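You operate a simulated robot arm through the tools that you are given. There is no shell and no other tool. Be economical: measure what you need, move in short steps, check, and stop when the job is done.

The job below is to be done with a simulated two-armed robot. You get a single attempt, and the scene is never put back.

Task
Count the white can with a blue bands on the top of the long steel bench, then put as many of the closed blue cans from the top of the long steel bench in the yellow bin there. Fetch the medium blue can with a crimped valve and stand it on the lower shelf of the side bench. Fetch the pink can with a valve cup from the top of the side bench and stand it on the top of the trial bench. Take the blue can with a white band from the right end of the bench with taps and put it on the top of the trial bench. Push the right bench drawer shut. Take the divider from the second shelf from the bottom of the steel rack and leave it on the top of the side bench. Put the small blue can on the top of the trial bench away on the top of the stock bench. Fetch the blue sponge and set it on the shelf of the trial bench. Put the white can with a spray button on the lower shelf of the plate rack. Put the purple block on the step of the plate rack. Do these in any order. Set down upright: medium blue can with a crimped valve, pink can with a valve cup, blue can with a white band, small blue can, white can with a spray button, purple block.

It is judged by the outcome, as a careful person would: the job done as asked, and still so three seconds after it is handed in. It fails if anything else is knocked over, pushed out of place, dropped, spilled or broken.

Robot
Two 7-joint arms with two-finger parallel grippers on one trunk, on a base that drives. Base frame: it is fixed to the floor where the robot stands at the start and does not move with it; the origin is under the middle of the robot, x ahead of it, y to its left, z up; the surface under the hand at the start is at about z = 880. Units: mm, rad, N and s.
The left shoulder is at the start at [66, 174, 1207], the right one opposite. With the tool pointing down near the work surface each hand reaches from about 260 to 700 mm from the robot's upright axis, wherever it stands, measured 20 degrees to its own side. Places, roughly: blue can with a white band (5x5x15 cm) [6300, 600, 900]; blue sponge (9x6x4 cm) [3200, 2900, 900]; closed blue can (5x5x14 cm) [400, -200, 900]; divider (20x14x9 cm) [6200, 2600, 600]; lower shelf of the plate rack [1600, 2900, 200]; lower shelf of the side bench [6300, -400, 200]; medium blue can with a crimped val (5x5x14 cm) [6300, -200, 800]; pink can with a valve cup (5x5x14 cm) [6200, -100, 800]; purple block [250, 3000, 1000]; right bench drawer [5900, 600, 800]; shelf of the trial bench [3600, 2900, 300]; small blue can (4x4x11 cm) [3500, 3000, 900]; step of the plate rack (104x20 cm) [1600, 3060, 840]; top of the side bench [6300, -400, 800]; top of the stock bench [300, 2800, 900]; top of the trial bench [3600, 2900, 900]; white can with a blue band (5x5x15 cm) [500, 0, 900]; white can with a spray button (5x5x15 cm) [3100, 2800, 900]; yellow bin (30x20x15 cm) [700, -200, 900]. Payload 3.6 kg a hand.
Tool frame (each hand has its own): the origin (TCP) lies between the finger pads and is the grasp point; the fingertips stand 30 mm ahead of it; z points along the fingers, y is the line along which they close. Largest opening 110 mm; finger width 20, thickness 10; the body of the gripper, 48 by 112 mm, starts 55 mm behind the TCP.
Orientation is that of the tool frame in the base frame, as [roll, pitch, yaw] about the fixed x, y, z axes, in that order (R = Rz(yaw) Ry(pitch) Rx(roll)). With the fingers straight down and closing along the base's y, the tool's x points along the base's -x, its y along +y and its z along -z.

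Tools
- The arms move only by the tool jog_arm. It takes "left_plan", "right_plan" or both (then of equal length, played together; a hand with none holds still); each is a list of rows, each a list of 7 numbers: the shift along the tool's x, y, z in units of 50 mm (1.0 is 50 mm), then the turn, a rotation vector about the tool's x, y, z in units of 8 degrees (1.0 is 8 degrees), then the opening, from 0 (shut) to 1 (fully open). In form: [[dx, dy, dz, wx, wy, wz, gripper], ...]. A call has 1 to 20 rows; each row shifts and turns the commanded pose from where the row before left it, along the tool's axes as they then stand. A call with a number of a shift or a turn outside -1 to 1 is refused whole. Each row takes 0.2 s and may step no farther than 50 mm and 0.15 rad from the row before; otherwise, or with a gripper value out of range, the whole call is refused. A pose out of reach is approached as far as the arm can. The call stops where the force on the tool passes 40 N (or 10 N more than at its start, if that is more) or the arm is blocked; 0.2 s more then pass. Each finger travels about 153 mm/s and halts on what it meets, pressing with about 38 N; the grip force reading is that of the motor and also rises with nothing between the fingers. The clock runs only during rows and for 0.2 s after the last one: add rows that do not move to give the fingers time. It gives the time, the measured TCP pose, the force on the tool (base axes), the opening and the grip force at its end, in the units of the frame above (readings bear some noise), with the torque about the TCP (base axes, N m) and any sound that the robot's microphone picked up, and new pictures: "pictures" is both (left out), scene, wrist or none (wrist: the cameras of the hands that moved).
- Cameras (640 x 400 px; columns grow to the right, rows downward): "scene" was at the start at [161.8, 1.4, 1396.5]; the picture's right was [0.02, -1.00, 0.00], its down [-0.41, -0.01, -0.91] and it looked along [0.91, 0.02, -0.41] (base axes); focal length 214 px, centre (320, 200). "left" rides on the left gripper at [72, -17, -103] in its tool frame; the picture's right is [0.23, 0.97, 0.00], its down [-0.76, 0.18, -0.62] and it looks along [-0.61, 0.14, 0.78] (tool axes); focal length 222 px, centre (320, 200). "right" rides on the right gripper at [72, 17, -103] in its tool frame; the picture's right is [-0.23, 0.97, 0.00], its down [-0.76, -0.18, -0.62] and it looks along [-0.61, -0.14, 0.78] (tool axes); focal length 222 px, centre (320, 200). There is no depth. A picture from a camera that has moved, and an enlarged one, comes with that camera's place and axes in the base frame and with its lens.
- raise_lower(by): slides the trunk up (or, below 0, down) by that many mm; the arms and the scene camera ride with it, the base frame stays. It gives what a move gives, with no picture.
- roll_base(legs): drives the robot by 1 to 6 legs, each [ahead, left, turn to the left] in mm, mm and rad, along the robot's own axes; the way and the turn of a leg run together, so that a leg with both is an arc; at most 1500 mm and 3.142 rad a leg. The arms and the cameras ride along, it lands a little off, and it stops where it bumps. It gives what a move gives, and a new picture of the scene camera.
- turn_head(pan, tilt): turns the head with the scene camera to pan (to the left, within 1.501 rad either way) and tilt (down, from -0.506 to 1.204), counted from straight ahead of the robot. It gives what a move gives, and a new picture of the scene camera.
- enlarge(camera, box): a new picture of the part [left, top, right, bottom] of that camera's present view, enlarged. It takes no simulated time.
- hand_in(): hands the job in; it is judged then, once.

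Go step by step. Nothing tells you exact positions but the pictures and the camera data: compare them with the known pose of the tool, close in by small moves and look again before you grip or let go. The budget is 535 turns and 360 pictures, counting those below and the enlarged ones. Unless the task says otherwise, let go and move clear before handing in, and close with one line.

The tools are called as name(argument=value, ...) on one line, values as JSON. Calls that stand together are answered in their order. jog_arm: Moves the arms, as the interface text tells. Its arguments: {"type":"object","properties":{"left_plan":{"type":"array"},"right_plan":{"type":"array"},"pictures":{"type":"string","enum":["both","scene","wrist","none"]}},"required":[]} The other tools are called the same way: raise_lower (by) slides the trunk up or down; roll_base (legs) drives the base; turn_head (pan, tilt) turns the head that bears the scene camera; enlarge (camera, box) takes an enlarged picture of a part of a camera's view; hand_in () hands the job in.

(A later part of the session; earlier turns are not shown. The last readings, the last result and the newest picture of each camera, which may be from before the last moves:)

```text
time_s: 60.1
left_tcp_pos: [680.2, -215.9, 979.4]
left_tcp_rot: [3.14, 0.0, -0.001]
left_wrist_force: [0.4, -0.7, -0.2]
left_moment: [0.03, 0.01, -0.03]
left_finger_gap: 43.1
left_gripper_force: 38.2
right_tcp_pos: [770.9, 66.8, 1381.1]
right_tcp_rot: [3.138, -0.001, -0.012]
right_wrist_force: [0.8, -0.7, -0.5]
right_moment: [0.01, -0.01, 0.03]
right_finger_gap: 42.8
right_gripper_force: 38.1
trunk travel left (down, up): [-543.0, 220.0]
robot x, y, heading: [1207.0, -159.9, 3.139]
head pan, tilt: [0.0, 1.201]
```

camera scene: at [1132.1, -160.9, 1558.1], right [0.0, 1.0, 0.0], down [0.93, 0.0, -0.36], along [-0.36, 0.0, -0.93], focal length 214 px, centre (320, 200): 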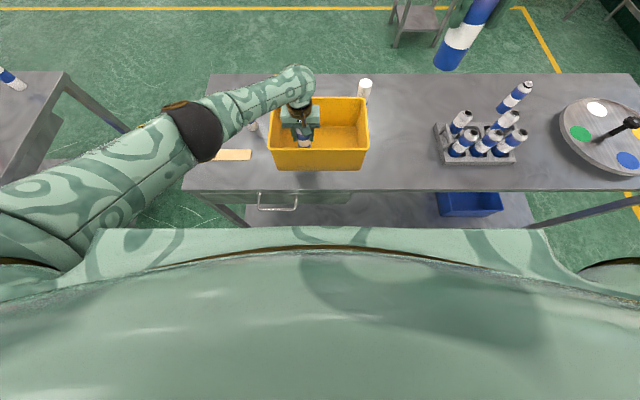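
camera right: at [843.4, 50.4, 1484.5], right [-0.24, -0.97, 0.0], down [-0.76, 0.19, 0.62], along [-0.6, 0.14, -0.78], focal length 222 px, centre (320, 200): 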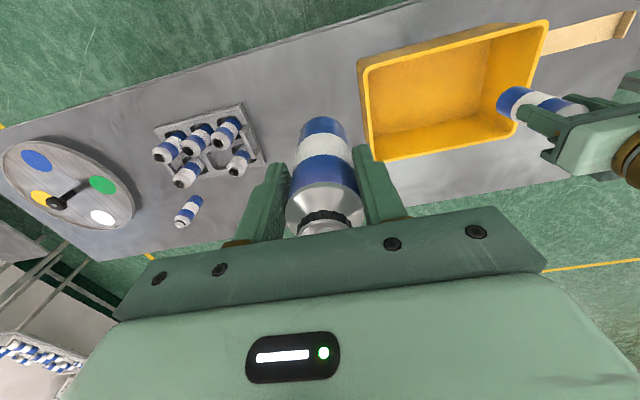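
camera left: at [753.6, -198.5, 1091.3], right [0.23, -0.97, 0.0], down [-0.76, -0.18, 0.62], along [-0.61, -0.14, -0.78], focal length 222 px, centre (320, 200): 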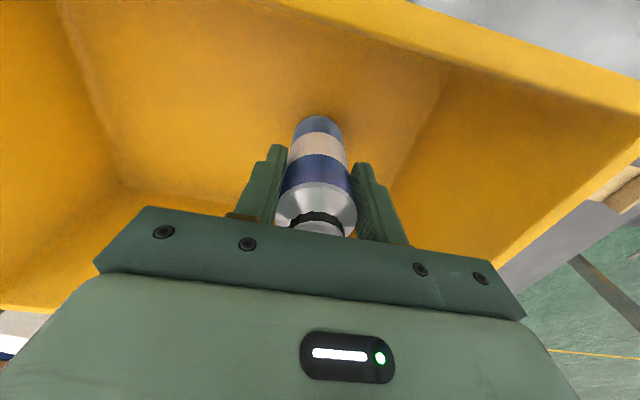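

jog_arm(left_plan=[[0, 0, 0.04, 0, 0, 0, 0.3], [0, 0, 0.04, 0, 0, 0, 0.3]], pictures="none")

```text
time_s: 60.7
left_tcp_pos: [680.2, -215.0, 976.1]
left_tcp_rot: [3.141, 0.0, -0.002]
left_wrist_force: [0.0, 0.1, -0.3]
left_moment: [0.02, 0.03, -0.03]
left_finger_gap: 43.5
left_gripper_force: 38.7
right_tcp_pos: [771.1, 67.5, 1380.6]
right_tcp_rot: [3.139, -0.001, -0.011]
right_wrist_force: [0.4, 0.5, -0.9]
right_moment: [0.0, 0.01, 0.0]
right_finger_gap: 43.2
right_gripper_force: 37.9
trunk travel left (down, up): [-543.0, 220.0]
robot x, y, heading: [1206.0, -159.9, 3.139]
head pan, tilt: [0.0, 1.201]
```

jog_arm(left_plan=[[0, 0, 0.04, 0, 0, 0, 0.3], [0, 0, 0, 0, 0, 0, 0.3]], pictures="none")

```text
time_s: 61.3
left_tcp_pos: [679.4, -214.3, 975.7]
left_tcp_rot: [-3.141, 0.004, -0.001]
left_wrist_force: [-1.7, -1.9, 18.2]
left_moment: [-0.25, 0.25, 0.02]
left_finger_gap: 43.3
left_gripper_force: 38.0
right_tcp_pos: [773.5, 67.3, 1382.1]
right_tcp_rot: [3.139, -0.001, -0.01]
right_wrist_force: [0.3, 1.1, -0.9]
right_moment: [0.04, 0.0, -0.02]
right_finger_gap: 43.4
right_gripper_force: 38.1
trunk travel left (down, up): [-543.0, 220.0]
robot x, y, heading: [1207.8, -161.4, 3.139]
head pan, tilt: [0.0, 1.201]
```

The can touches the bin floor. I'll release it and rise.

jog_arm(left_plan=[[0, 0, 0, 0, 0, 0, 0.7], [0, 0, 0, 0, 0, 0, 0.7], [0, 0, -0.3, 0, 0, 0, 0.7], [0, 0, -0.7, 0, 0, 0, 0.7], [0, 0, -1, 0, 0, 0, 0.7], [0, 0, -1, 0, 0, 0, 0.7], [0, 0, -1, 0, 0, 0, 0.7], [0.3, 0.8, -0.5, 0, 0, 0, 0.7], [0.3, 0.8, -0.5, 0, 0, 0, 0.7], [0.3, 0.8, -0.5, 0, 0, 0, 0.7], [0.3, 0.8, -0.5, 0, 0, 0, 0.7], [0.3, 0.8, -0.5, 0, 0, 0, 0.7]], pictures="scene")

```text
time_s: 63.9
left_tcp_pos: [755.3, -415.4, 1300.1]
left_tcp_rot: [-3.14, -0.002, -0.002]
left_wrist_force: [-0.6, 0.5, 0.8]
left_moment: [0.06, 0.02, 0.0]
left_finger_gap: 77.0
left_gripper_force: 0.1
right_tcp_pos: [773.8, 66.3, 1381.6]
right_tcp_rot: [3.14, 0.001, -0.01]
right_wrist_force: [-0.4, 0.6, 0.1]
right_moment: [0.01, 0.03, -0.01]
right_finger_gap: 43.4
right_gripper_force: 38.3
trunk travel left (down, up): [-543.0, 220.0]
robot x, y, heading: [1206.4, -161.6, 3.137]
head pan, tilt: [0.0, 1.201]
camera scene: at [1133.6, -162.4, 1558.2], right [0.0, 1.0, 0.0], down [0.93, 0.0, -0.36], along [-0.36, 0.0, -0.93], focal length 214 px, centre (320, 200)
```

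scene: 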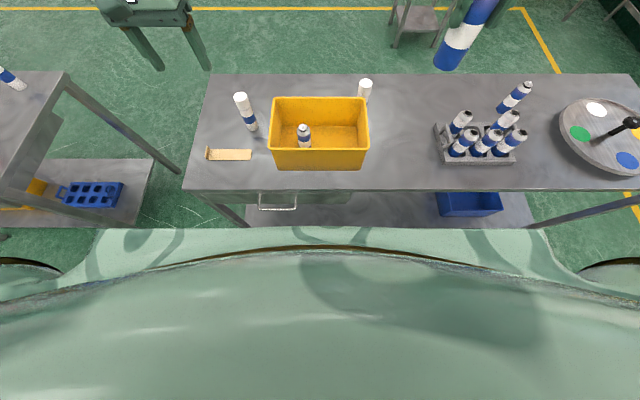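

The first can stands in the bin. Next I'll place the right can in the bin's right half.

jog_arm(right_plan=[[-0.28, 0.489, 0.577, 0, 0, 0, 0.3], [-0.28, 0.489, 0.577, 0, 0, 0, 0.3], [-0.28, 0.489, 0.577, 0, 0, 0, 0.3], [-0.28, 0.489, 0.577, 0, 0, 0, 0.3], [-0.28, 0.489, 0.577, 0, 0, 0, 0.3], [-0.28, 0.489, 0.577, 0, 0, 0, 0.3], [-0.28, 0.489, 0.577, 0, 0, 0, 0.3], [0, 0, 0, 0, 0, 0, 0.3]])

```text
time_s: 65.7
left_tcp_pos: [753.7, -413.5, 1300.7]
left_tcp_rot: [-3.141, 0.0, -0.002]
left_wrist_force: [0.6, 0.0, 0.1]
left_moment: [-0.03, -0.04, 0.01]
left_finger_gap: 77.0
left_gripper_force: 0.0
right_tcp_pos: [672.0, -101.8, 1181.9]
right_tcp_rot: [3.138, -0.001, -0.01]
right_wrist_force: [0.2, 0.0, 0.1]
right_moment: [-0.01, 0.0, -0.01]
right_finger_gap: 43.4
right_gripper_force: 36.8
trunk travel left (down, up): [-543.0, 220.0]
robot x, y, heading: [1207.3, -158.2, 3.14]
head pan, tilt: [0.0, 1.201]
camera scene: at [1132.6, -160.6, 1558.2], right [0.0, 1.0, 0.0], down [0.93, 0.0, -0.36], along [-0.36, 0.0, -0.93], focal length 214 px, centre (320, 200)
camera right: at [745.2, -120.5, 1284.3], right [-0.24, -0.97, 0.0], down [-0.76, 0.19, 0.62], along [-0.6, 0.15, -0.78], focal length 222 px, centre (320, 200)
```

scene: 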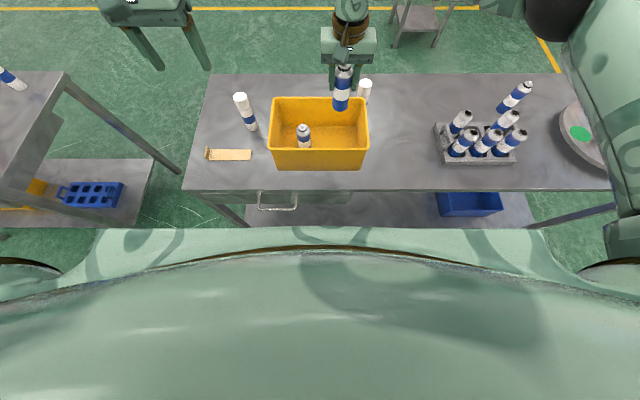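
right: 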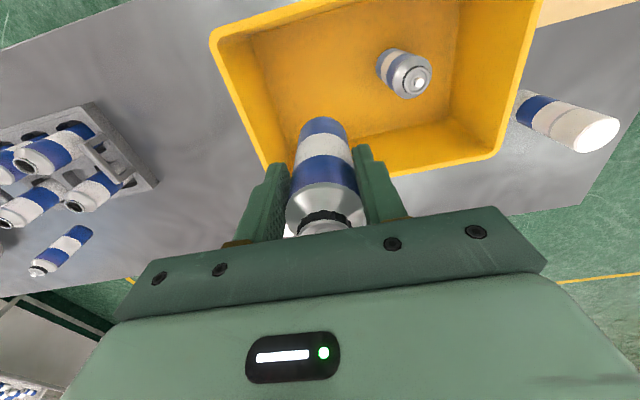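

jog_arm(right_plan=[[0, 0.06, 0.57, 0, 0, 0, 0.3], [0, 0, 0.57, 0, 0, 0, 0.3], [0, 0, 0.57, 0, 0, 0, 0.3], [0, 0, 0.57, 0, 0, 0, 0.3], [0, 0, 0.57, 0, 0, 0, 0.3], [0, 0, 0.57, 0, 0, 0, 0.3], [0, 0, 0.5, 0, 0, 0, 0.3], [0, 0, 0.06, 0, 0, 0, 0.3], [0, 0, 0, 0, 0, 0, 0.3]], pictures="none")

jog_arm(right_plan=[[0, 0, 0.05, 0, 0, 0, 0.3], [0, 0, 0, 0, 0, 0, 0.3]], pictures="none")

```text
time_s: 67.7
left_tcp_pos: [753.3, -414.2, 1299.0]
left_tcp_rot: [-3.14, 0.001, -0.001]
left_wrist_force: [-0.6, -0.4, 0.1]
left_moment: [0.0, 0.0, -0.02]
left_finger_gap: 77.1
left_gripper_force: 0.0
right_tcp_pos: [673.0, -106.6, 981.7]
right_tcp_rot: [3.139, -0.001, -0.008]
right_wrist_force: [1.1, 0.2, -0.2]
right_moment: [0.02, -0.03, 0.01]
right_finger_gap: 43.5
right_gripper_force: 38.4
trunk travel left (down, up): [-543.0, 220.0]
robot x, y, heading: [1204.9, -159.8, 3.14]
head pan, tilt: [0.0, 1.201]
```

```text
time_s: 68.3
left_tcp_pos: [754.4, -415.0, 1300.0]
left_tcp_rot: [-3.141, 0.001, -0.001]
left_wrist_force: [0.4, -0.4, -0.2]
left_moment: [0.0, 0.0, 0.03]
left_finger_gap: 76.6
left_gripper_force: 0.1
right_tcp_pos: [672.2, -106.1, 981.0]
right_tcp_rot: [3.14, -0.001, -0.011]
right_wrist_force: [-0.5, 0.5, -1.2]
right_moment: [-0.03, 0.0, -0.02]
right_finger_gap: 43.3
right_gripper_force: 37.9
trunk travel left (down, up): [-543.0, 220.0]
robot x, y, heading: [1206.2, -159.6, 3.137]
head pan, tilt: [0.0, 1.201]
```

jog_arm(right_plan=[[0, 0, 0.05, 0, 0, 0, 0.3], [0, 0, 0, 0, 0, 0, 0.3]], pictures="none")

```text
time_s: 68.9
left_tcp_pos: [756.9, -415.0, 1300.7]
left_tcp_rot: [3.14, 0.001, -0.002]
left_wrist_force: [0.4, -1.1, 0.6]
left_moment: [-0.04, 0.01, 0.0]
left_finger_gap: 77.3
left_gripper_force: 0.1
right_tcp_pos: [673.3, -107.4, 979.1]
right_tcp_rot: [3.138, 0.003, -0.011]
right_wrist_force: [-2.1, 1.8, 23.6]
right_moment: [0.2, 0.51, -0.03]
right_finger_gap: 43.4
right_gripper_force: 37.8
trunk travel left (down, up): [-543.0, 220.0]
robot x, y, heading: [1204.8, -159.8, 3.136]
head pan, tilt: [0.0, 1.201]
```

Contact made. I'll release, rise and retract.

jog_arm(right_plan=[[0, 0, 0, 0, 0, 0, 0.65], [0, 0, 0, 0, 0, 0, 0.65], [0, 0, -0.3, 0, 0, 0, 0.65], [0, 0, -0.7, 0, 0, 0, 0.65], [0, 0, -1, 0, 0, 0, 0.65], [0, 0, -1, 0, 0, 0, 0.65], [0, 0, -1, 0, 0, 0, 0.65], [0.3, -0.4, -0.7, 0, 0, 0, 0.65], [0.3, -0.5, -0.7, 0, 0, 0, 0.65], [0.3, -0.5, -0.7, 0, 0, 0, 1], [0.3, -0.5, -0.7, 0, 0, 0, 1], [0.3, -0.5, -0.7, 0, 0, 0, 1]], left_plan=[[0, 0, 0, 0, 0, 0, 1], [0, 0, 0, 0, 0, 0, 1], [0, 0, 0, 0, 0, 0, 1], [0, 0, 0, 0, 0, 0, 1], [0, 0, 0, 0, 0, 0, 1], [0, 0, 0, 0, 0, 0, 1], [0, 0, 0, 0, 0, 0, 1], [0, 0, -0.4, 0, 0, 0, 1], [0, 0, -0.4, 0, 0, 0, 1], [0, 0, -0.4, 0, 0, 0, 1], [0, 0, -0.4, 0, 0, 0, 1], [0, 0, 0, 0, 0, 0, 1]], pictures="scene")

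```text
time_s: 71.5
left_tcp_pos: [754.6, -411.6, 1383.1]
left_tcp_rot: [3.142, 0.001, -0.002]
left_wrist_force: [0.3, -0.3, -0.9]
left_moment: [0.01, -0.01, 0.02]
left_finger_gap: 109.9
left_gripper_force: 0.1
right_tcp_pos: [751.1, 13.8, 1349.5]
right_tcp_rot: [3.138, 0.0, -0.009]
right_wrist_force: [-0.4, 0.9, -0.7]
right_moment: [-0.02, 0.03, 0.0]
right_finger_gap: 110.0
right_gripper_force: 0.2
trunk travel left (down, up): [-543.0, 220.0]
robot x, y, heading: [1210.1, -159.5, 3.138]
head pan, tilt: [0.0, 1.201]
camera scene: at [1133.5, -160.4, 1558.2], right [0.0, 1.0, 0.0], down [0.93, 0.0, -0.36], along [-0.36, 0.0, -0.93], focal length 214 px, centre (320, 200)
```

scene: 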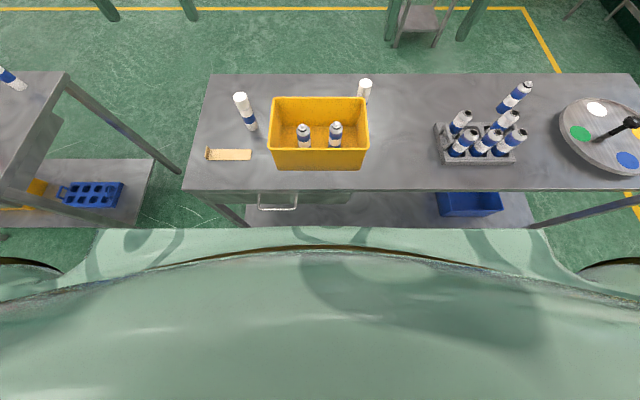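

Both cans stand in the bin, so that job is done. Next I'll head toward the far wall (trial bench, plate rack, stock bench) and look there.

roll_base(legs=[[-200, 0, 0], [0, 0, -1.567], [1300, 0, 0]])

turn_head(pan=-0.5, tilt=0.3)

turn_head(pan=0.5, tilt=0.3)

```text
time_s: 83.0
left_tcp_pos: [1132.0, 1600.2, 1380.4]
left_tcp_rot: [3.142, 0.002, -1.56]
left_wrist_force: [0.7, -0.3, -0.3]
left_moment: [0.01, -0.02, 0.02]
left_finger_gap: 110.0
left_gripper_force: 0.1
right_tcp_pos: [1559.0, 1608.8, 1349.5]
right_tcp_rot: [3.136, -0.001, -1.567]
right_wrist_force: [0.6, -1.2, 0.4]
right_moment: [0.0, 0.02, -0.01]
right_finger_gap: 110.1
right_gripper_force: 0.1
trunk travel left (down, up): [-543.0, 220.0]
robot x, y, heading: [1389.7, 1148.4, 1.58]
head pan, tilt: [0.0, 1.201]
camera scene: at [1389.5, 1223.9, 1558.1], right [1.0, 0.01, 0.0], down [0.01, -0.93, -0.36], along [0.0, 0.36, -0.93], focal length 214 px, centre (320, 200)
```

scene: 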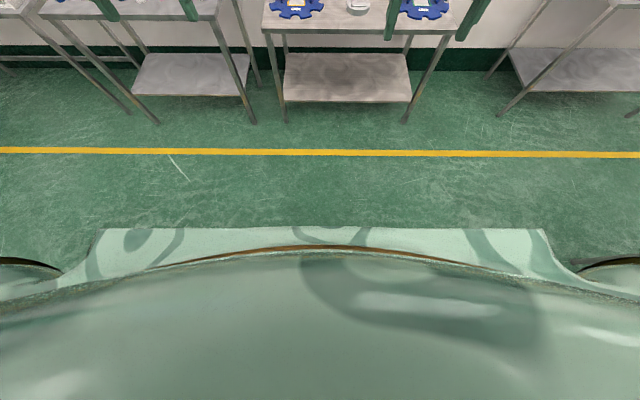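

```text
time_s: 84.2
left_tcp_pos: [1131.9, 1599.8, 1381.2]
left_tcp_rot: [3.141, -0.001, -1.56]
left_wrist_force: [0.1, -0.2, 0.6]
left_moment: [0.0, 0.03, -0.01]
left_finger_gap: 110.2
left_gripper_force: 0.0
right_tcp_pos: [1559.2, 1610.2, 1349.8]
right_tcp_rot: [3.139, -0.001, -1.57]
right_wrist_force: [0.0, 0.2, 0.2]
right_moment: [0.0, 0.01, 0.02]
right_finger_gap: 109.9
right_gripper_force: 0.1
trunk travel left (down, up): [-543.0, 220.0]
robot x, y, heading: [1390.4, 1151.4, 1.58]
head pan, tilt: [-0.499, 0.3]
camera scene: at [1433.9, 1250.6, 1630.1], right [0.88, -0.47, 0.0], down [-0.14, -0.26, -0.95], along [0.45, 0.84, -0.3], focal length 214 px, centre (320, 200)
```

scene: 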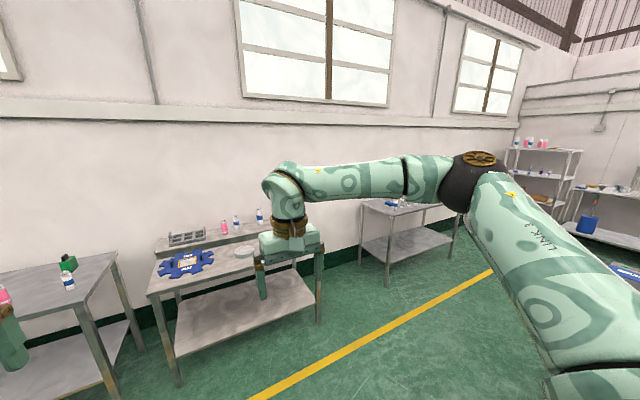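

```text
time_s: 85.5
left_tcp_pos: [1132.1, 1601.1, 1381.8]
left_tcp_rot: [3.141, 0.0, -1.559]
left_wrist_force: [0.1, -0.6, -0.2]
left_moment: [0.02, 0.03, -0.01]
left_finger_gap: 110.0
left_gripper_force: 0.0
right_tcp_pos: [1559.3, 1610.6, 1350.3]
right_tcp_rot: [3.138, -0.001, -1.568]
right_wrist_force: [-0.2, 0.7, 0.1]
right_moment: [-0.01, 0.01, 0.01]
right_finger_gap: 109.9
right_gripper_force: 0.1
trunk travel left (down, up): [-543.0, 220.0]
robot x, y, heading: [1389.1, 1153.3, 1.581]
head pan, tilt: [0.499, 0.3]
camera scene: at [1344.6, 1249.7, 1630.2], right [0.87, 0.49, 0.0], down [0.14, -0.26, -0.96], along [-0.46, 0.83, -0.3], focal length 214 px, centre (320, 200)
```

scene: 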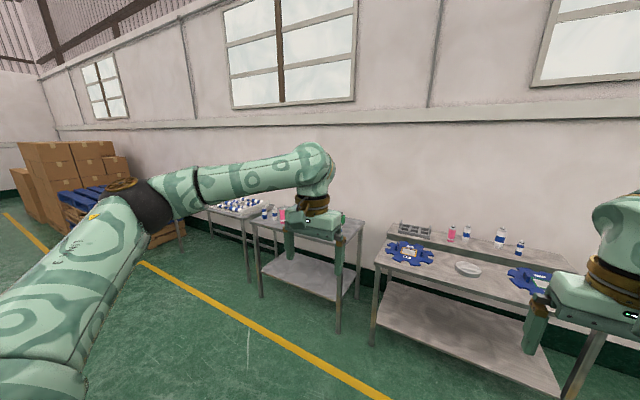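

The plate rack is ahead, the stock bench to the left, and the trial bench further right. I'll drive to the trial bench first.

roll_base(legs=[[500, 0, -0.01], [0, -1100, 0], [0, -1000, 0]])

turn_head(pan=0, tilt=0.6)

```text
time_s: 97.0
left_tcp_pos: [2964.0, 2141.1, 1381.3]
left_tcp_rot: [-3.141, 0.001, -1.751]
left_wrist_force: [0.2, -0.1, -0.9]
left_moment: [0.01, 0.03, -0.01]
left_finger_gap: 109.7
left_gripper_force: 0.0
right_tcp_pos: [3383.4, 2066.9, 1349.6]
right_tcp_rot: [3.14, 0.001, -1.76]
right_wrist_force: [-0.1, 0.3, 0.3]
right_moment: [-0.04, 0.01, -0.02]
right_finger_gap: 109.8
right_gripper_force: 0.1
trunk travel left (down, up): [-543.0, 220.0]
robot x, y, heading: [3128.3, 1647.6, 1.39]
head pan, tilt: [0.499, 0.3]
stopped in leg 3: the robot was blocked; the commanded pose is now the measured one
camera scene: at [3105.1, 1755.7, 1630.2], right [0.95, 0.31, 0.0], down [0.09, -0.28, -0.96], along [-0.3, 0.91, -0.3], focal length 214 px, centre (320, 200)
```

scene: 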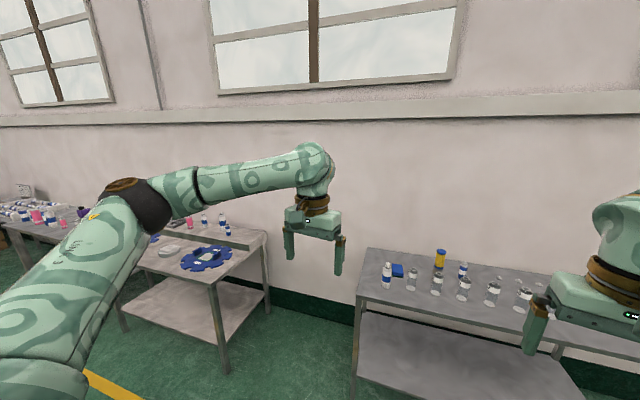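

```text
time_s: 98.0
left_tcp_pos: [2963.1, 2140.3, 1380.8]
left_tcp_rot: [-3.14, -0.001, -1.75]
left_wrist_force: [0.2, 0.0, 0.4]
left_moment: [0.01, -0.02, -0.05]
left_finger_gap: 110.0
left_gripper_force: 0.0
right_tcp_pos: [3383.4, 2068.6, 1350.3]
right_tcp_rot: [3.139, 0.001, -1.758]
right_wrist_force: [0.1, 0.1, -0.1]
right_moment: [0.02, 0.0, 0.02]
right_finger_gap: 110.0
right_gripper_force: 0.1
trunk travel left (down, up): [-543.0, 220.0]
robot x, y, heading: [3131.1, 1648.8, 1.386]
head pan, tilt: [0.0, 0.6]
camera scene: at [3149.8, 1754.1, 1602.8], right [0.98, -0.18, 0.0], down [-0.1, -0.56, -0.83], along [0.15, 0.81, -0.56], focal length 214 px, centre (320, 200)
```

scene: 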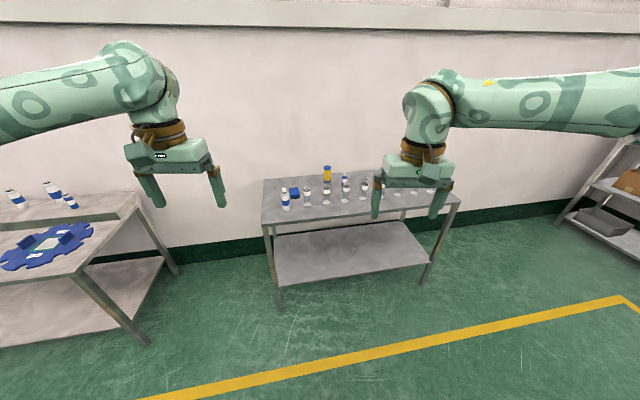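

Something blocked the base on its right. I'll look there before moving.

turn_head(pan=-1.4, tilt=0.7)

```text
time_s: 99.5
left_tcp_pos: [2964.6, 2140.7, 1381.7]
left_tcp_rot: [-3.14, -0.001, -1.749]
left_wrist_force: [-1.0, -0.2, -0.7]
left_moment: [-0.04, -0.02, -0.01]
left_finger_gap: 110.0
left_gripper_force: 0.1
right_tcp_pos: [3384.7, 2068.5, 1350.5]
right_tcp_rot: [3.139, 0.0, -1.759]
right_wrist_force: [0.4, 0.7, 0.1]
right_moment: [0.0, 0.0, 0.02]
right_finger_gap: 109.9
right_gripper_force: 0.0
trunk travel left (down, up): [-543.0, 220.0]
robot x, y, heading: [3132.4, 1652.3, 1.385]
head pan, tilt: [-1.4, 0.7]
camera scene: at [3219.9, 1666.2, 1594.1], right [-0.01, -1.0, 0.0], down [-0.64, 0.01, -0.76], along [0.76, -0.01, -0.64], focal length 214 px, centre (320, 200)
```

scene: 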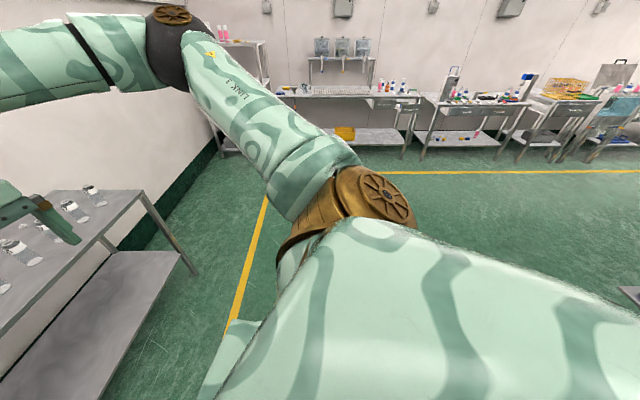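

There's a bench corner at my right rear. I'll move forward away from it, straighten, and check it.

roll_base(legs=[[250, 60, 0.185]])

turn_head(pan=-1.5, tilt=0.6)

```text
time_s: 101.3
left_tcp_pos: [2845.3, 2354.7, 1381.1]
left_tcp_rot: [-3.139, 0.0, -1.573]
left_wrist_force: [-0.5, 0.9, -0.2]
left_moment: [0.01, -0.02, 0.0]
left_finger_gap: 110.0
left_gripper_force: 0.0
right_tcp_pos: [3271.8, 2358.4, 1349.4]
right_tcp_rot: [3.139, 0.001, -1.58]
right_wrist_force: [-0.2, 0.1, -0.1]
right_moment: [0.01, 0.02, -0.01]
right_finger_gap: 110.0
right_gripper_force: 0.1
trunk travel left (down, up): [-543.0, 220.0]
robot x, y, heading: [3100.2, 1901.2, 1.568]
head pan, tilt: [-1.4, 0.7]
camera scene: at [3181.3, 1933.1, 1594.2], right [0.17, -0.99, 0.0], down [-0.64, -0.11, -0.76], along [0.75, 0.13, -0.64], focal length 214 px, centre (320, 200)
```

scene: 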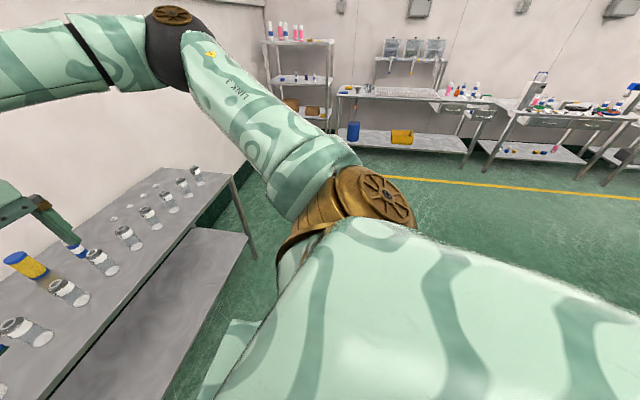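

```text
time_s: 102.0
left_tcp_pos: [2845.5, 2355.5, 1381.3]
left_tcp_rot: [-3.139, -0.002, -1.574]
left_wrist_force: [-0.4, 0.0, 0.2]
left_moment: [0.02, -0.02, 0.02]
left_finger_gap: 110.0
left_gripper_force: 0.1
right_tcp_pos: [3272.2, 2358.2, 1349.6]
right_tcp_rot: [3.139, -0.001, -1.582]
right_wrist_force: [0.1, 0.6, 0.5]
right_moment: [0.0, -0.01, 0.02]
right_finger_gap: 109.8
right_gripper_force: 0.1
trunk travel left (down, up): [-543.0, 220.0]
robot x, y, heading: [3096.5, 1903.9, 1.563]
head pan, tilt: [-1.499, 0.6]
camera scene: at [3185.4, 1926.1, 1602.7], right [0.07, -1.0, 0.0], down [-0.56, -0.04, -0.82], along [0.82, 0.06, -0.57], focal length 214 px, centre (320, 200)
```

scene: 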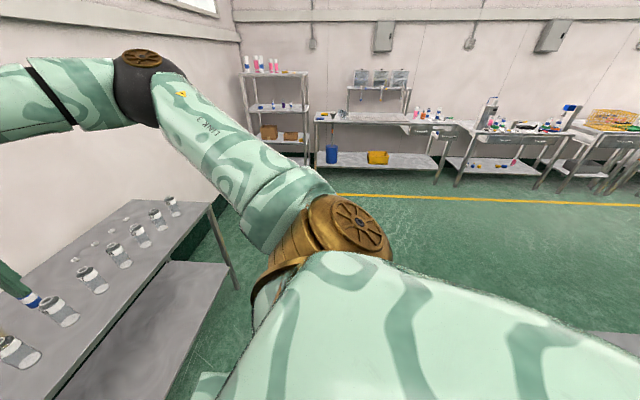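

Now look straight at the trial bench to locate the objects.

turn_head(pan=-0.35, tilt=0.65)

enlarge(camera="scene", box=[160, 60, 480, 260])

```text
time_s: 103.4
left_tcp_pos: [2844.9, 2354.2, 1380.6]
left_tcp_rot: [-3.141, -0.001, -1.573]
left_wrist_force: [0.0, 0.3, 0.3]
left_moment: [0.0, 0.02, 0.01]
left_finger_gap: 110.0
left_gripper_force: 0.1
right_tcp_pos: [3272.2, 2358.2, 1350.5]
right_tcp_rot: [-3.141, -0.001, -1.581]
right_wrist_force: [0.4, -0.4, -0.3]
right_moment: [0.0, 0.01, 0.01]
right_finger_gap: 109.9
right_gripper_force: 0.1
trunk travel left (down, up): [-543.0, 220.0]
robot x, y, heading: [3097.5, 1899.3, 1.568]
head pan, tilt: [-0.351, 0.649]
camera scene: at [3127.8, 2000.6, 1598.5], right [0.94, -0.35, 0.0], down [-0.21, -0.57, -0.8], along [0.28, 0.75, -0.6], focal length 214 px, centre (320, 200)
```

scene: 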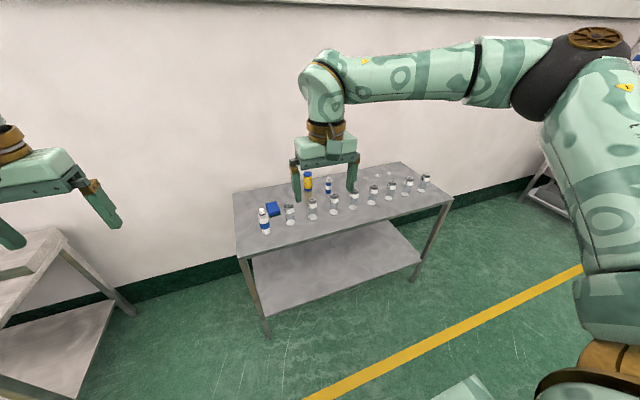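

```text
2.00 times, centred on (320, 160) of scene
camera zoom: at [3127.8, 2000.6, 1598.5], right [0.94, -0.35, 0.0], down [-0.21, -0.57, -0.8], along [0.28, 0.75, -0.6], focal length 429 px, centre (320, 280)
```

zoom: 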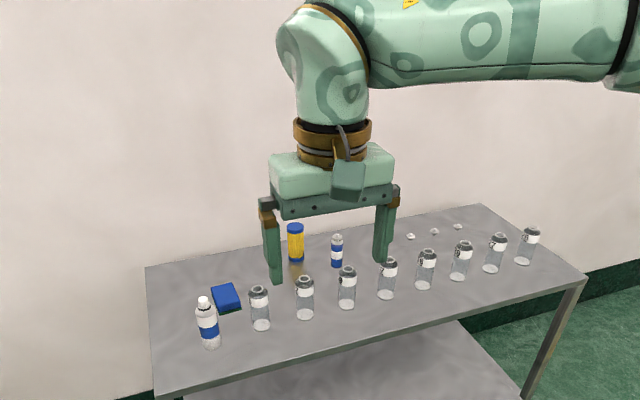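

I place the white spray can at about (3140,2755), the sponge at (3202,2875), the small blue can at (3533,2946), and a row of glass jars at y≈2785. I'll drive up to the bench.

roll_base(legs=[[0, -240, 0], [430, 0, 0]])

turn_head(pan=0, tilt=0.95)

```text
time_s: 107.3
left_tcp_pos: [3091.7, 2776.8, 1380.8]
left_tcp_rot: [3.141, 0.0, -1.57]
left_wrist_force: [0.3, -0.6, 0.0]
left_moment: [0.01, 0.02, 0.0]
left_finger_gap: 110.1
left_gripper_force: 0.0
right_tcp_pos: [3516.8, 2780.3, 1349.6]
right_tcp_rot: [3.139, 0.001, -1.578]
right_wrist_force: [0.1, 0.6, -0.2]
right_moment: [0.0, 0.01, -0.01]
right_finger_gap: 109.8
right_gripper_force: 0.1
trunk travel left (down, up): [-543.0, 220.0]
robot x, y, heading: [3341.6, 2325.0, 1.568]
head pan, tilt: [-0.351, 0.649]
camera scene: at [3373.2, 2423.1, 1598.5], right [0.94, -0.35, 0.0], down [-0.21, -0.57, -0.8], along [0.28, 0.75, -0.6], focal length 214 px, centre (320, 200)
```

scene: 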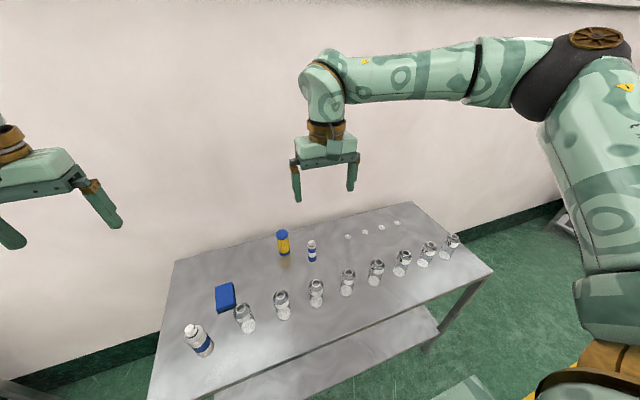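

```text
time_s: 108.2
left_tcp_pos: [3089.1, 2776.4, 1381.4]
left_tcp_rot: [-3.141, 0.0, -1.573]
left_wrist_force: [-0.3, 0.1, 0.0]
left_moment: [0.01, -0.04, -0.01]
left_finger_gap: 110.0
left_gripper_force: 0.1
right_tcp_pos: [3517.2, 2781.1, 1349.4]
right_tcp_rot: [3.139, 0.0, -1.579]
right_wrist_force: [-0.8, -0.5, -0.1]
right_moment: [0.0, -0.04, 0.01]
right_finger_gap: 110.0
right_gripper_force: 0.0
trunk travel left (down, up): [-543.0, 220.0]
robot x, y, heading: [3347.6, 2323.2, 1.565]
head pan, tilt: [0.0, 0.949]
camera scene: at [3343.4, 2414.5, 1574.4], right [1.0, 0.0, 0.0], down [0.0, -0.81, -0.58], along [0.0, 0.58, -0.81], focal length 214 px, centre (320, 200)
```

scene: 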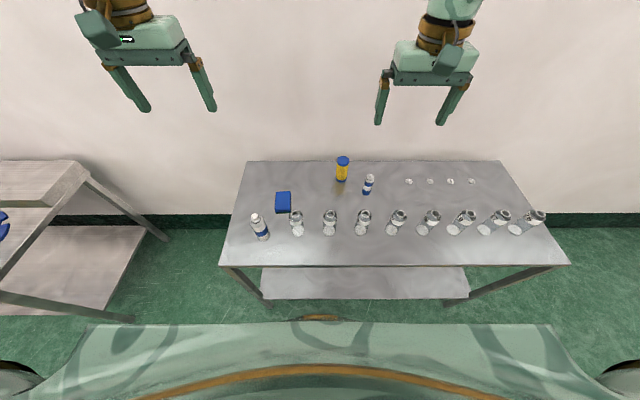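

I'll move the left hand above the sponge for a close look.

jog_arm(left_plan=[[-0.3, -0.323, 0.72, 0, 0, 0, 1], [-0.3, -0.323, 0.72, 0, 0, 0, 1], [-0.3, -0.323, 0.72, 0, 0, 0, 1], [-0.3, -0.323, 0.72, 0, 0, 0, 1], [-0.3, -0.323, 0.72, 0, 0, 0, 1], [-0.3, -0.323, 0.72, 0, 0, 0, 1], [-0.3, -0.323, 0.72, 0, 0, 0, 1]], pictures="wrist")

```text
time_s: 109.8
left_tcp_pos: [3204.4, 2884.3, 1125.5]
left_tcp_rot: [3.141, 0.0, -1.571]
left_wrist_force: [0.1, -0.4, -0.2]
left_moment: [-0.01, 0.01, 0.01]
left_finger_gap: 110.0
left_gripper_force: 0.1
right_tcp_pos: [3518.1, 2781.8, 1349.1]
right_tcp_rot: [3.138, -0.001, -1.581]
right_wrist_force: [1.0, -0.7, 0.4]
right_moment: [0.02, 0.0, -0.02]
right_finger_gap: 110.0
right_gripper_force: 0.0
trunk travel left (down, up): [-543.0, 220.0]
robot x, y, heading: [3342.1, 2328.0, 1.567]
head pan, tilt: [0.0, 0.949]
camera left: at [3220.4, 2811.5, 1229.5], right [-0.97, -0.23, 0.0], down [-0.18, 0.76, 0.62], along [-0.14, 0.61, -0.78], focal length 222 px, centre (320, 200)
```

left: 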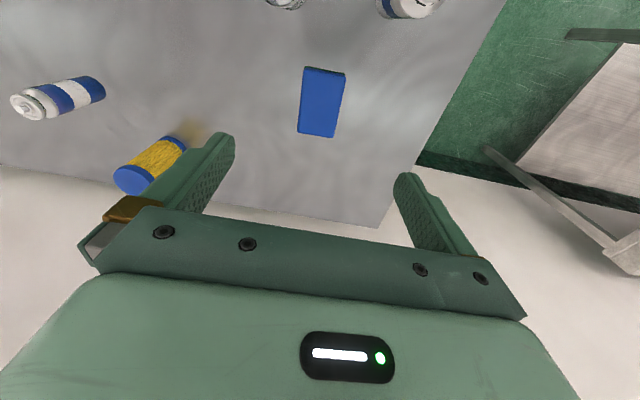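

jog_arm(left_plan=[[-0.24, 0.06, 0.4, 0, 0, -0.68, 1], [0, 0, 0.7, 0, 0, 0, 1], [0, 0, 0.7, 0, 0, 0, 1], [0, 0, 0.7, 0, 0, 0, 1], [0, 0, 0.7, 0, 0, 0, 1], [0, 0, 0.6, 0, 0, 0, 1], [0, 0, 0.2, 0, 0, 0, 1]])

```text
time_s: 111.4
left_tcp_pos: [3185.5, 2868.3, 941.4]
left_tcp_rot: [-3.14, 0.001, -1.477]
left_wrist_force: [-0.5, -0.7, 0.5]
left_moment: [0.02, 0.03, -0.02]
left_finger_gap: 109.7
left_gripper_force: 0.0
left hand out of reach, approached as far as the arm can: row 5, 6, 7
right_tcp_pos: [3518.2, 2780.5, 1349.9]
right_tcp_rot: [3.139, 0.001, -1.579]
right_wrist_force: [-0.6, 0.6, 0.1]
right_moment: [-0.02, 0.02, 0.01]
right_finger_gap: 110.1
right_gripper_force: 0.1
trunk travel left (down, up): [-543.0, 220.0]
robot x, y, heading: [3344.5, 2323.0, 1.567]
head pan, tilt: [0.0, 0.949]
camera scene: at [3344.2, 2414.6, 1574.3], right [1.0, 0.0, 0.0], down [0.0, -0.81, -0.58], along [0.0, 0.58, -0.81], focal length 214 px, centre (320, 200)
camera left: at [3207.9, 2797.9, 1044.6], right [-0.95, -0.32, 0.0], down [-0.25, 0.74, 0.62], along [-0.2, 0.59, -0.78], focal length 222 px, centre (320, 200)
```

scene: 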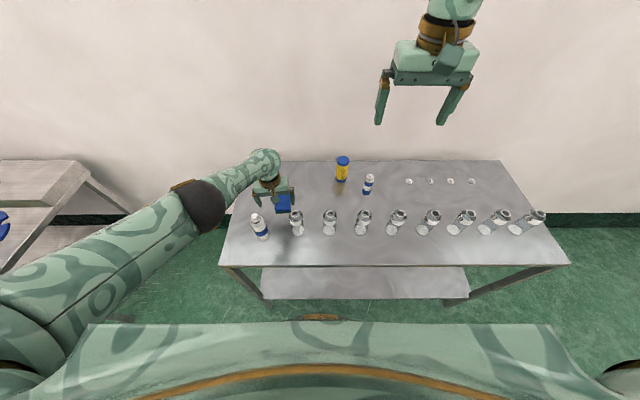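
left: 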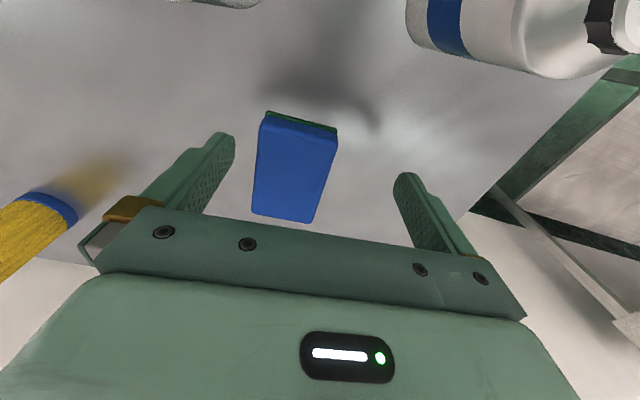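

The trunk is too high for reaching this low. I'll lift, lower the trunk and roll a bit closer.

jog_arm(left_plan=[[0, 0, -1, 0, 0, 0, 1], [0, 0, -1, 0, 0, 0, 1], [0, 0, -1, 0, 0, 0, 1], [0, 0, -1, 0, 0, 0, 1]], pictures="none")

raise_lower(by=-150)

roll_base(legs=[[45, 0, 0]])

```text
time_s: 112.4
left_tcp_pos: [3184.0, 2866.7, 1141.5]
left_tcp_rot: [-3.141, 0.001, -1.476]
left_wrist_force: [0.2, 0.0, -0.6]
left_moment: [-0.03, 0.03, 0.01]
left_finger_gap: 110.0
left_gripper_force: 0.0
right_tcp_pos: [3518.6, 2780.4, 1350.2]
right_tcp_rot: [3.141, -0.001, -1.579]
right_wrist_force: [0.6, -0.5, 0.8]
right_moment: [-0.01, 0.02, 0.02]
right_finger_gap: 110.0
right_gripper_force: 0.0
trunk travel left (down, up): [-543.0, 220.0]
robot x, y, heading: [3340.3, 2324.3, 1.572]
head pan, tilt: [0.0, 0.949]
```

```text
time_s: 114.1
left_tcp_pos: [3182.4, 2867.0, 992.2]
left_tcp_rot: [-3.139, 0.001, -1.477]
left_wrist_force: [0.4, 0.8, 0.3]
left_moment: [0.01, -0.04, 0.02]
left_finger_gap: 109.9
left_gripper_force: 0.1
right_tcp_pos: [3516.7, 2780.6, 1200.0]
right_tcp_rot: [3.141, 0.002, -1.58]
right_wrist_force: [-0.6, -0.8, -0.1]
right_moment: [0.01, 0.03, 0.0]
right_finger_gap: 110.0
right_gripper_force: 0.1
trunk travel left (down, up): [-393.0, 370.0]
robot x, y, heading: [3341.9, 2324.2, 1.567]
head pan, tilt: [0.0, 0.949]
```

```text
time_s: 115.0
left_tcp_pos: [3184.2, 2914.1, 991.6]
left_tcp_rot: [-3.14, 0.001, -1.478]
left_wrist_force: [-0.1, 0.0, 0.2]
left_moment: [-0.03, 0.0, -0.01]
left_finger_gap: 110.0
left_gripper_force: 0.0
right_tcp_pos: [3517.9, 2827.6, 1198.4]
right_tcp_rot: [3.14, -0.001, -1.583]
right_wrist_force: [0.2, 1.6, 0.1]
right_moment: [-0.02, 0.04, -0.04]
right_finger_gap: 109.9
right_gripper_force: 0.1
trunk travel left (down, up): [-393.0, 370.0]
robot x, y, heading: [3342.6, 2370.2, 1.561]
head pan, tilt: [0.0, 0.949]
camera scene: at [3343.7, 2490.0, 1423.3], right [1.0, 0.0, 0.0], down [0.0, -0.81, -0.58], along [0.0, 0.58, -0.81], focal length 214 px, centre (320, 200)
```

scene: 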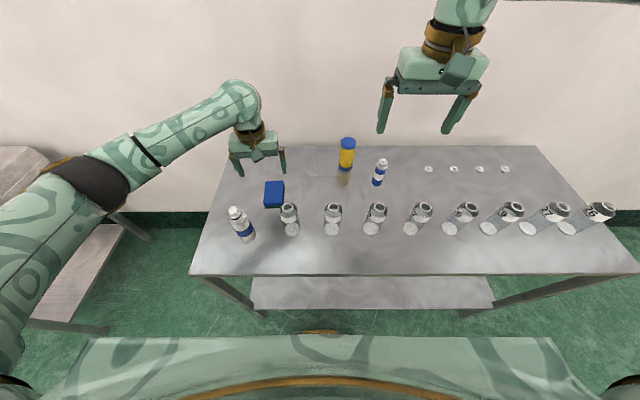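

jog_arm(left_plan=[[0.63, -0.32, 0, 0, 0, 0, 1], [0, 0, 0.84, 0, 0, 0, 1], [0, 0, 0, 0, 0, 0, 1]], pictures="wrist")

```text
time_s: 115.8
left_tcp_pos: [3201.8, 2887.0, 951.9]
left_tcp_rot: [-3.141, 0.002, -1.478]
left_wrist_force: [-0.2, 0.0, 1.7]
left_moment: [0.04, 0.03, -0.02]
left_finger_gap: 110.0
left_gripper_force: 0.0
right_tcp_pos: [3518.0, 2825.9, 1199.8]
right_tcp_rot: [3.141, 0.001, -1.58]
right_wrist_force: [-0.1, -0.9, 0.3]
right_moment: [0.05, 0.01, 0.0]
right_finger_gap: 110.2
right_gripper_force: 0.1
trunk travel left (down, up): [-393.0, 370.0]
robot x, y, heading: [3345.9, 2372.7, 1.567]
head pan, tilt: [0.0, 0.949]
camera left: at [3224.5, 2814.8, 1054.4], right [-0.95, -0.32, 0.0], down [-0.25, 0.74, 0.62], along [-0.2, 0.59, -0.78], focal length 222 px, centre (320, 200)
```

left: 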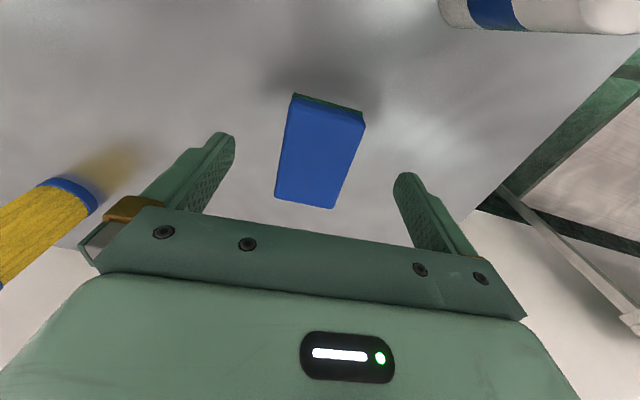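

The sponge is centred and aligned between the fingers. I'll descend and grip.

jog_arm(left_plan=[[0.1, 0, 0.4, 0, 0, 0, 1], [0, 0, 0.3, 0, 0, 0, 1], [0, 0, 0, 0, 0, 0, 1], [0, 0, 0, 0, 0, 0, 0.3], [0, 0, 0, 0, 0, 0, 0.3], [0, 0, 0, 0, 0, 0, 0.3]], pictures="wrist")

```text
time_s: 117.2
left_tcp_pos: [3202.6, 2878.8, 917.5]
left_tcp_rot: [-3.14, 0.0, -1.48]
left_wrist_force: [0.9, 0.5, 0.1]
left_moment: [0.0, -0.05, 0.01]
left_finger_gap: 58.5
left_gripper_force: 38.1
right_tcp_pos: [3517.3, 2825.9, 1199.5]
right_tcp_rot: [3.14, 0.001, -1.581]
right_wrist_force: [0.1, 0.3, 0.1]
right_moment: [0.02, 0.0, -0.02]
right_finger_gap: 109.8
right_gripper_force: 0.1
trunk travel left (down, up): [-393.0, 370.0]
robot x, y, heading: [3345.6, 2375.0, 1.569]
head pan, tilt: [0.0, 0.949]
camera left: at [3224.7, 2807.8, 1019.8], right [-0.95, -0.32, 0.0], down [-0.25, 0.74, 0.62], along [-0.2, 0.59, -0.78], focal length 222 px, centre (320, 200)
```

left: 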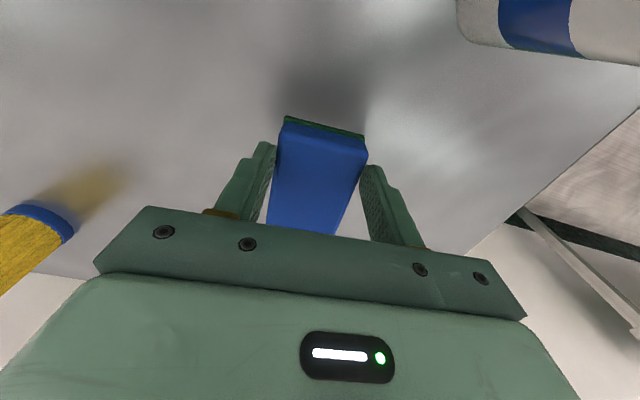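

The sponge is held. I'll lift it, back off, and look at the shelf under the bench.

jog_arm(left_plan=[[0, 0, -1, 0, 0, 0, 0.3], [0, 0, -1, 0, 0, 0, 0.3], [0, 0, -1, 0, 0, 0, 0.3], [0, 0, -1, 0, 0, 0, 0.3], [0, 0, -1, 0, 0, 0, 0.3], [0, 0, -0.6, 0, 0, 0, 0.3]], pictures="none")

roll_base(legs=[[-450, 0, 0]])

turn_head(pan=0, tilt=0.8)

```text
time_s: 118.6
left_tcp_pos: [3202.5, 2878.4, 1199.2]
left_tcp_rot: [-3.139, 0.0, -1.476]
left_wrist_force: [0.6, 0.1, -0.3]
left_moment: [-0.01, 0.01, 0.0]
left_finger_gap: 58.8
left_gripper_force: 38.5
right_tcp_pos: [3518.8, 2827.1, 1200.8]
right_tcp_rot: [3.139, 0.002, -1.582]
right_wrist_force: [0.5, -0.9, 0.2]
right_moment: [0.03, 0.01, 0.02]
right_finger_gap: 110.0
right_gripper_force: 0.1
trunk travel left (down, up): [-393.0, 370.0]
robot x, y, heading: [3346.5, 2374.9, 1.567]
head pan, tilt: [0.0, 0.949]
```

```text
time_s: 121.4
left_tcp_pos: [3201.0, 2426.9, 1199.0]
left_tcp_rot: [-3.141, 0.0, -1.482]
left_wrist_force: [0.3, 0.0, 0.2]
left_moment: [0.0, -0.01, 0.0]
left_finger_gap: 58.6
left_gripper_force: 37.4
right_tcp_pos: [3517.0, 2373.5, 1200.0]
right_tcp_rot: [3.14, 0.0, -1.585]
right_wrist_force: [0.0, -0.6, 0.7]
right_moment: [0.04, 0.0, -0.03]
right_finger_gap: 109.9
right_gripper_force: 0.0
trunk travel left (down, up): [-393.0, 370.0]
robot x, y, heading: [3338.2, 1917.2, 1.558]
head pan, tilt: [0.0, 0.949]
camera scene: at [3341.4, 2035.4, 1423.4], right [1.0, -0.01, 0.0], down [-0.01, -0.81, -0.58], along [0.0, 0.58, -0.81], focal length 214 px, centre (320, 200)
```

scene: 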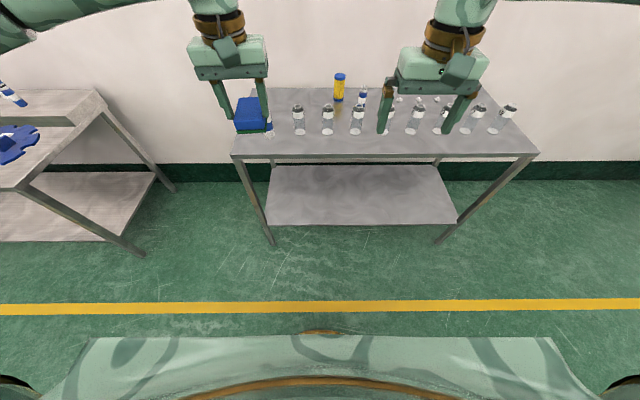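

```text
time_s: 122.1
left_tcp_pos: [3201.7, 2426.2, 1198.2]
left_tcp_rot: [-3.14, -0.001, -1.482]
left_wrist_force: [-0.1, 0.1, 0.3]
left_moment: [-0.02, 0.02, 0.02]
left_finger_gap: 58.5
left_gripper_force: 37.6
right_tcp_pos: [3517.5, 2373.0, 1198.6]
right_tcp_rot: [3.139, -0.002, -1.584]
right_wrist_force: [0.0, 0.2, 0.3]
right_moment: [0.0, -0.02, -0.01]
right_finger_gap: 109.8
right_gripper_force: 0.0
trunk travel left (down, up): [-393.0, 370.0]
robot x, y, heading: [3339.2, 1916.3, 1.562]
head pan, tilt: [0.0, 0.799]
camera scene: at [3341.4, 2043.9, 1434.8], right [1.0, -0.01, 0.0], down [-0.01, -0.72, -0.7], along [0.01, 0.7, -0.72], focal length 214 px, centre (320, 200)
```

scene: 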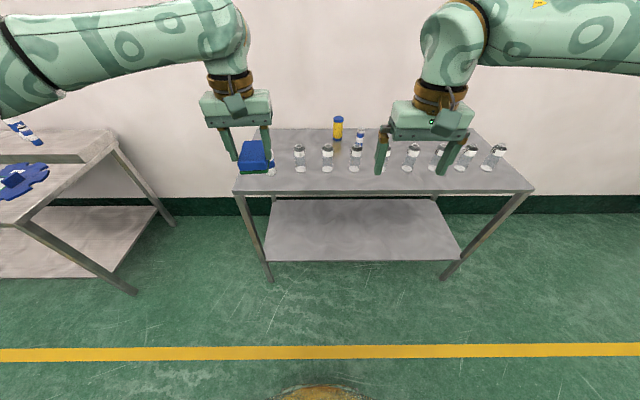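

The shelf is at z≈300, y 2660–3130. I'll tuck the right hand back and up, and lower the trunk fully.

jog_arm(right_plan=[[0.5, 0, -0.8, 0, 0, 0, 0.5], [0.5, 0, -0.8, 0, 0, 0, 0.5], [0.5, 0, -0.8, 0, 0, 0, 0.5], [0.5, 0, -0.8, 0, 0, 0, 0.5], [0.5, 0, -0.8, 0, 0, 0, 0.5], [0.3, 0, -0.8, 0, 0, 0, 0.5]], pictures="none")

raise_lower(by=-390)

```text
time_s: 123.5
left_tcp_pos: [3201.2, 2425.9, 1198.2]
left_tcp_rot: [-3.139, 0.003, -1.484]
left_wrist_force: [-0.8, 0.0, -0.3]
left_moment: [-0.01, -0.03, 0.01]
left_finger_gap: 58.6
left_gripper_force: 38.1
right_tcp_pos: [3517.0, 2230.7, 1443.1]
right_tcp_rot: [3.141, 0.0, -1.586]
right_wrist_force: [0.3, 0.3, -0.7]
right_moment: [0.04, -0.02, 0.03]
right_finger_gap: 54.9
right_gripper_force: 0.1
trunk travel left (down, up): [-393.0, 370.0]
robot x, y, heading: [3341.2, 1916.3, 1.562]
head pan, tilt: [0.0, 0.799]
```

```text
time_s: 127.2
left_tcp_pos: [3201.9, 2425.7, 807.5]
left_tcp_rot: [-3.14, 0.0, -1.482]
left_wrist_force: [-0.9, -0.7, -0.9]
left_moment: [0.0, 0.0, 0.01]
left_finger_gap: 58.5
left_gripper_force: 37.6
right_tcp_pos: [3515.3, 2232.0, 1050.2]
right_tcp_rot: [3.141, -0.001, -1.585]
right_wrist_force: [-0.7, -0.7, -0.9]
right_moment: [0.02, 0.01, 0.01]
right_finger_gap: 54.8
right_gripper_force: 0.1
trunk travel left (down, up): [-3.0, 760.0]
robot x, y, heading: [3339.5, 1914.8, 1.561]
head pan, tilt: [0.0, 0.799]
```

Now I'll lower the left hand to just above shelf height while still in front of the bench.

jog_arm(left_plan=[[0, 0, 0.9, 0, 0, 0, 0.3], [0, 0, 0.9, 0, 0, 0, 0.3], [0, 0, 0.9, 0, 0, 0, 0.3], [0, 0, 0.9, 0, 0, 0, 0.3], [0, 0, 0.9, 0, 0, 0, 0.3], [0, 0, 0.9, 0, 0, 0, 0.3], [0, 0, 0.9, 0, 0, 0, 0.3], [0, 0, 0.9, 0, 0, 0, 0.3], [0, 0, 0.9, 0, 0, 0, 0.3]], pictures="scene")

```text
time_s: 129.2
left_tcp_pos: [3199.3, 2428.5, 403.5]
left_tcp_rot: [-3.139, 0.0, -1.482]
left_wrist_force: [0.5, 1.1, 0.1]
left_moment: [-0.01, 0.0, 0.02]
left_finger_gap: 58.3
left_gripper_force: 38.6
right_tcp_pos: [3515.4, 2233.7, 1049.6]
right_tcp_rot: [3.14, -0.002, -1.586]
right_wrist_force: [0.6, 0.0, 0.2]
right_moment: [0.01, 0.03, 0.04]
right_finger_gap: 55.1
right_gripper_force: 0.0
trunk travel left (down, up): [-3.0, 760.0]
robot x, y, heading: [3341.1, 1915.1, 1.566]
head pan, tilt: [0.0, 0.799]
camera scene: at [3343.0, 2245.2, 1026.0], right [1.0, -0.01, 0.0], down [-0.01, -0.72, -0.7], along [0.01, 0.7, -0.72], focal length 214 px, centre (320, 200)
```

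scene: 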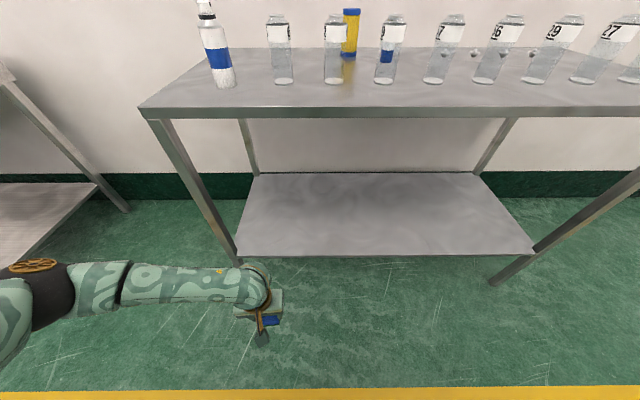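

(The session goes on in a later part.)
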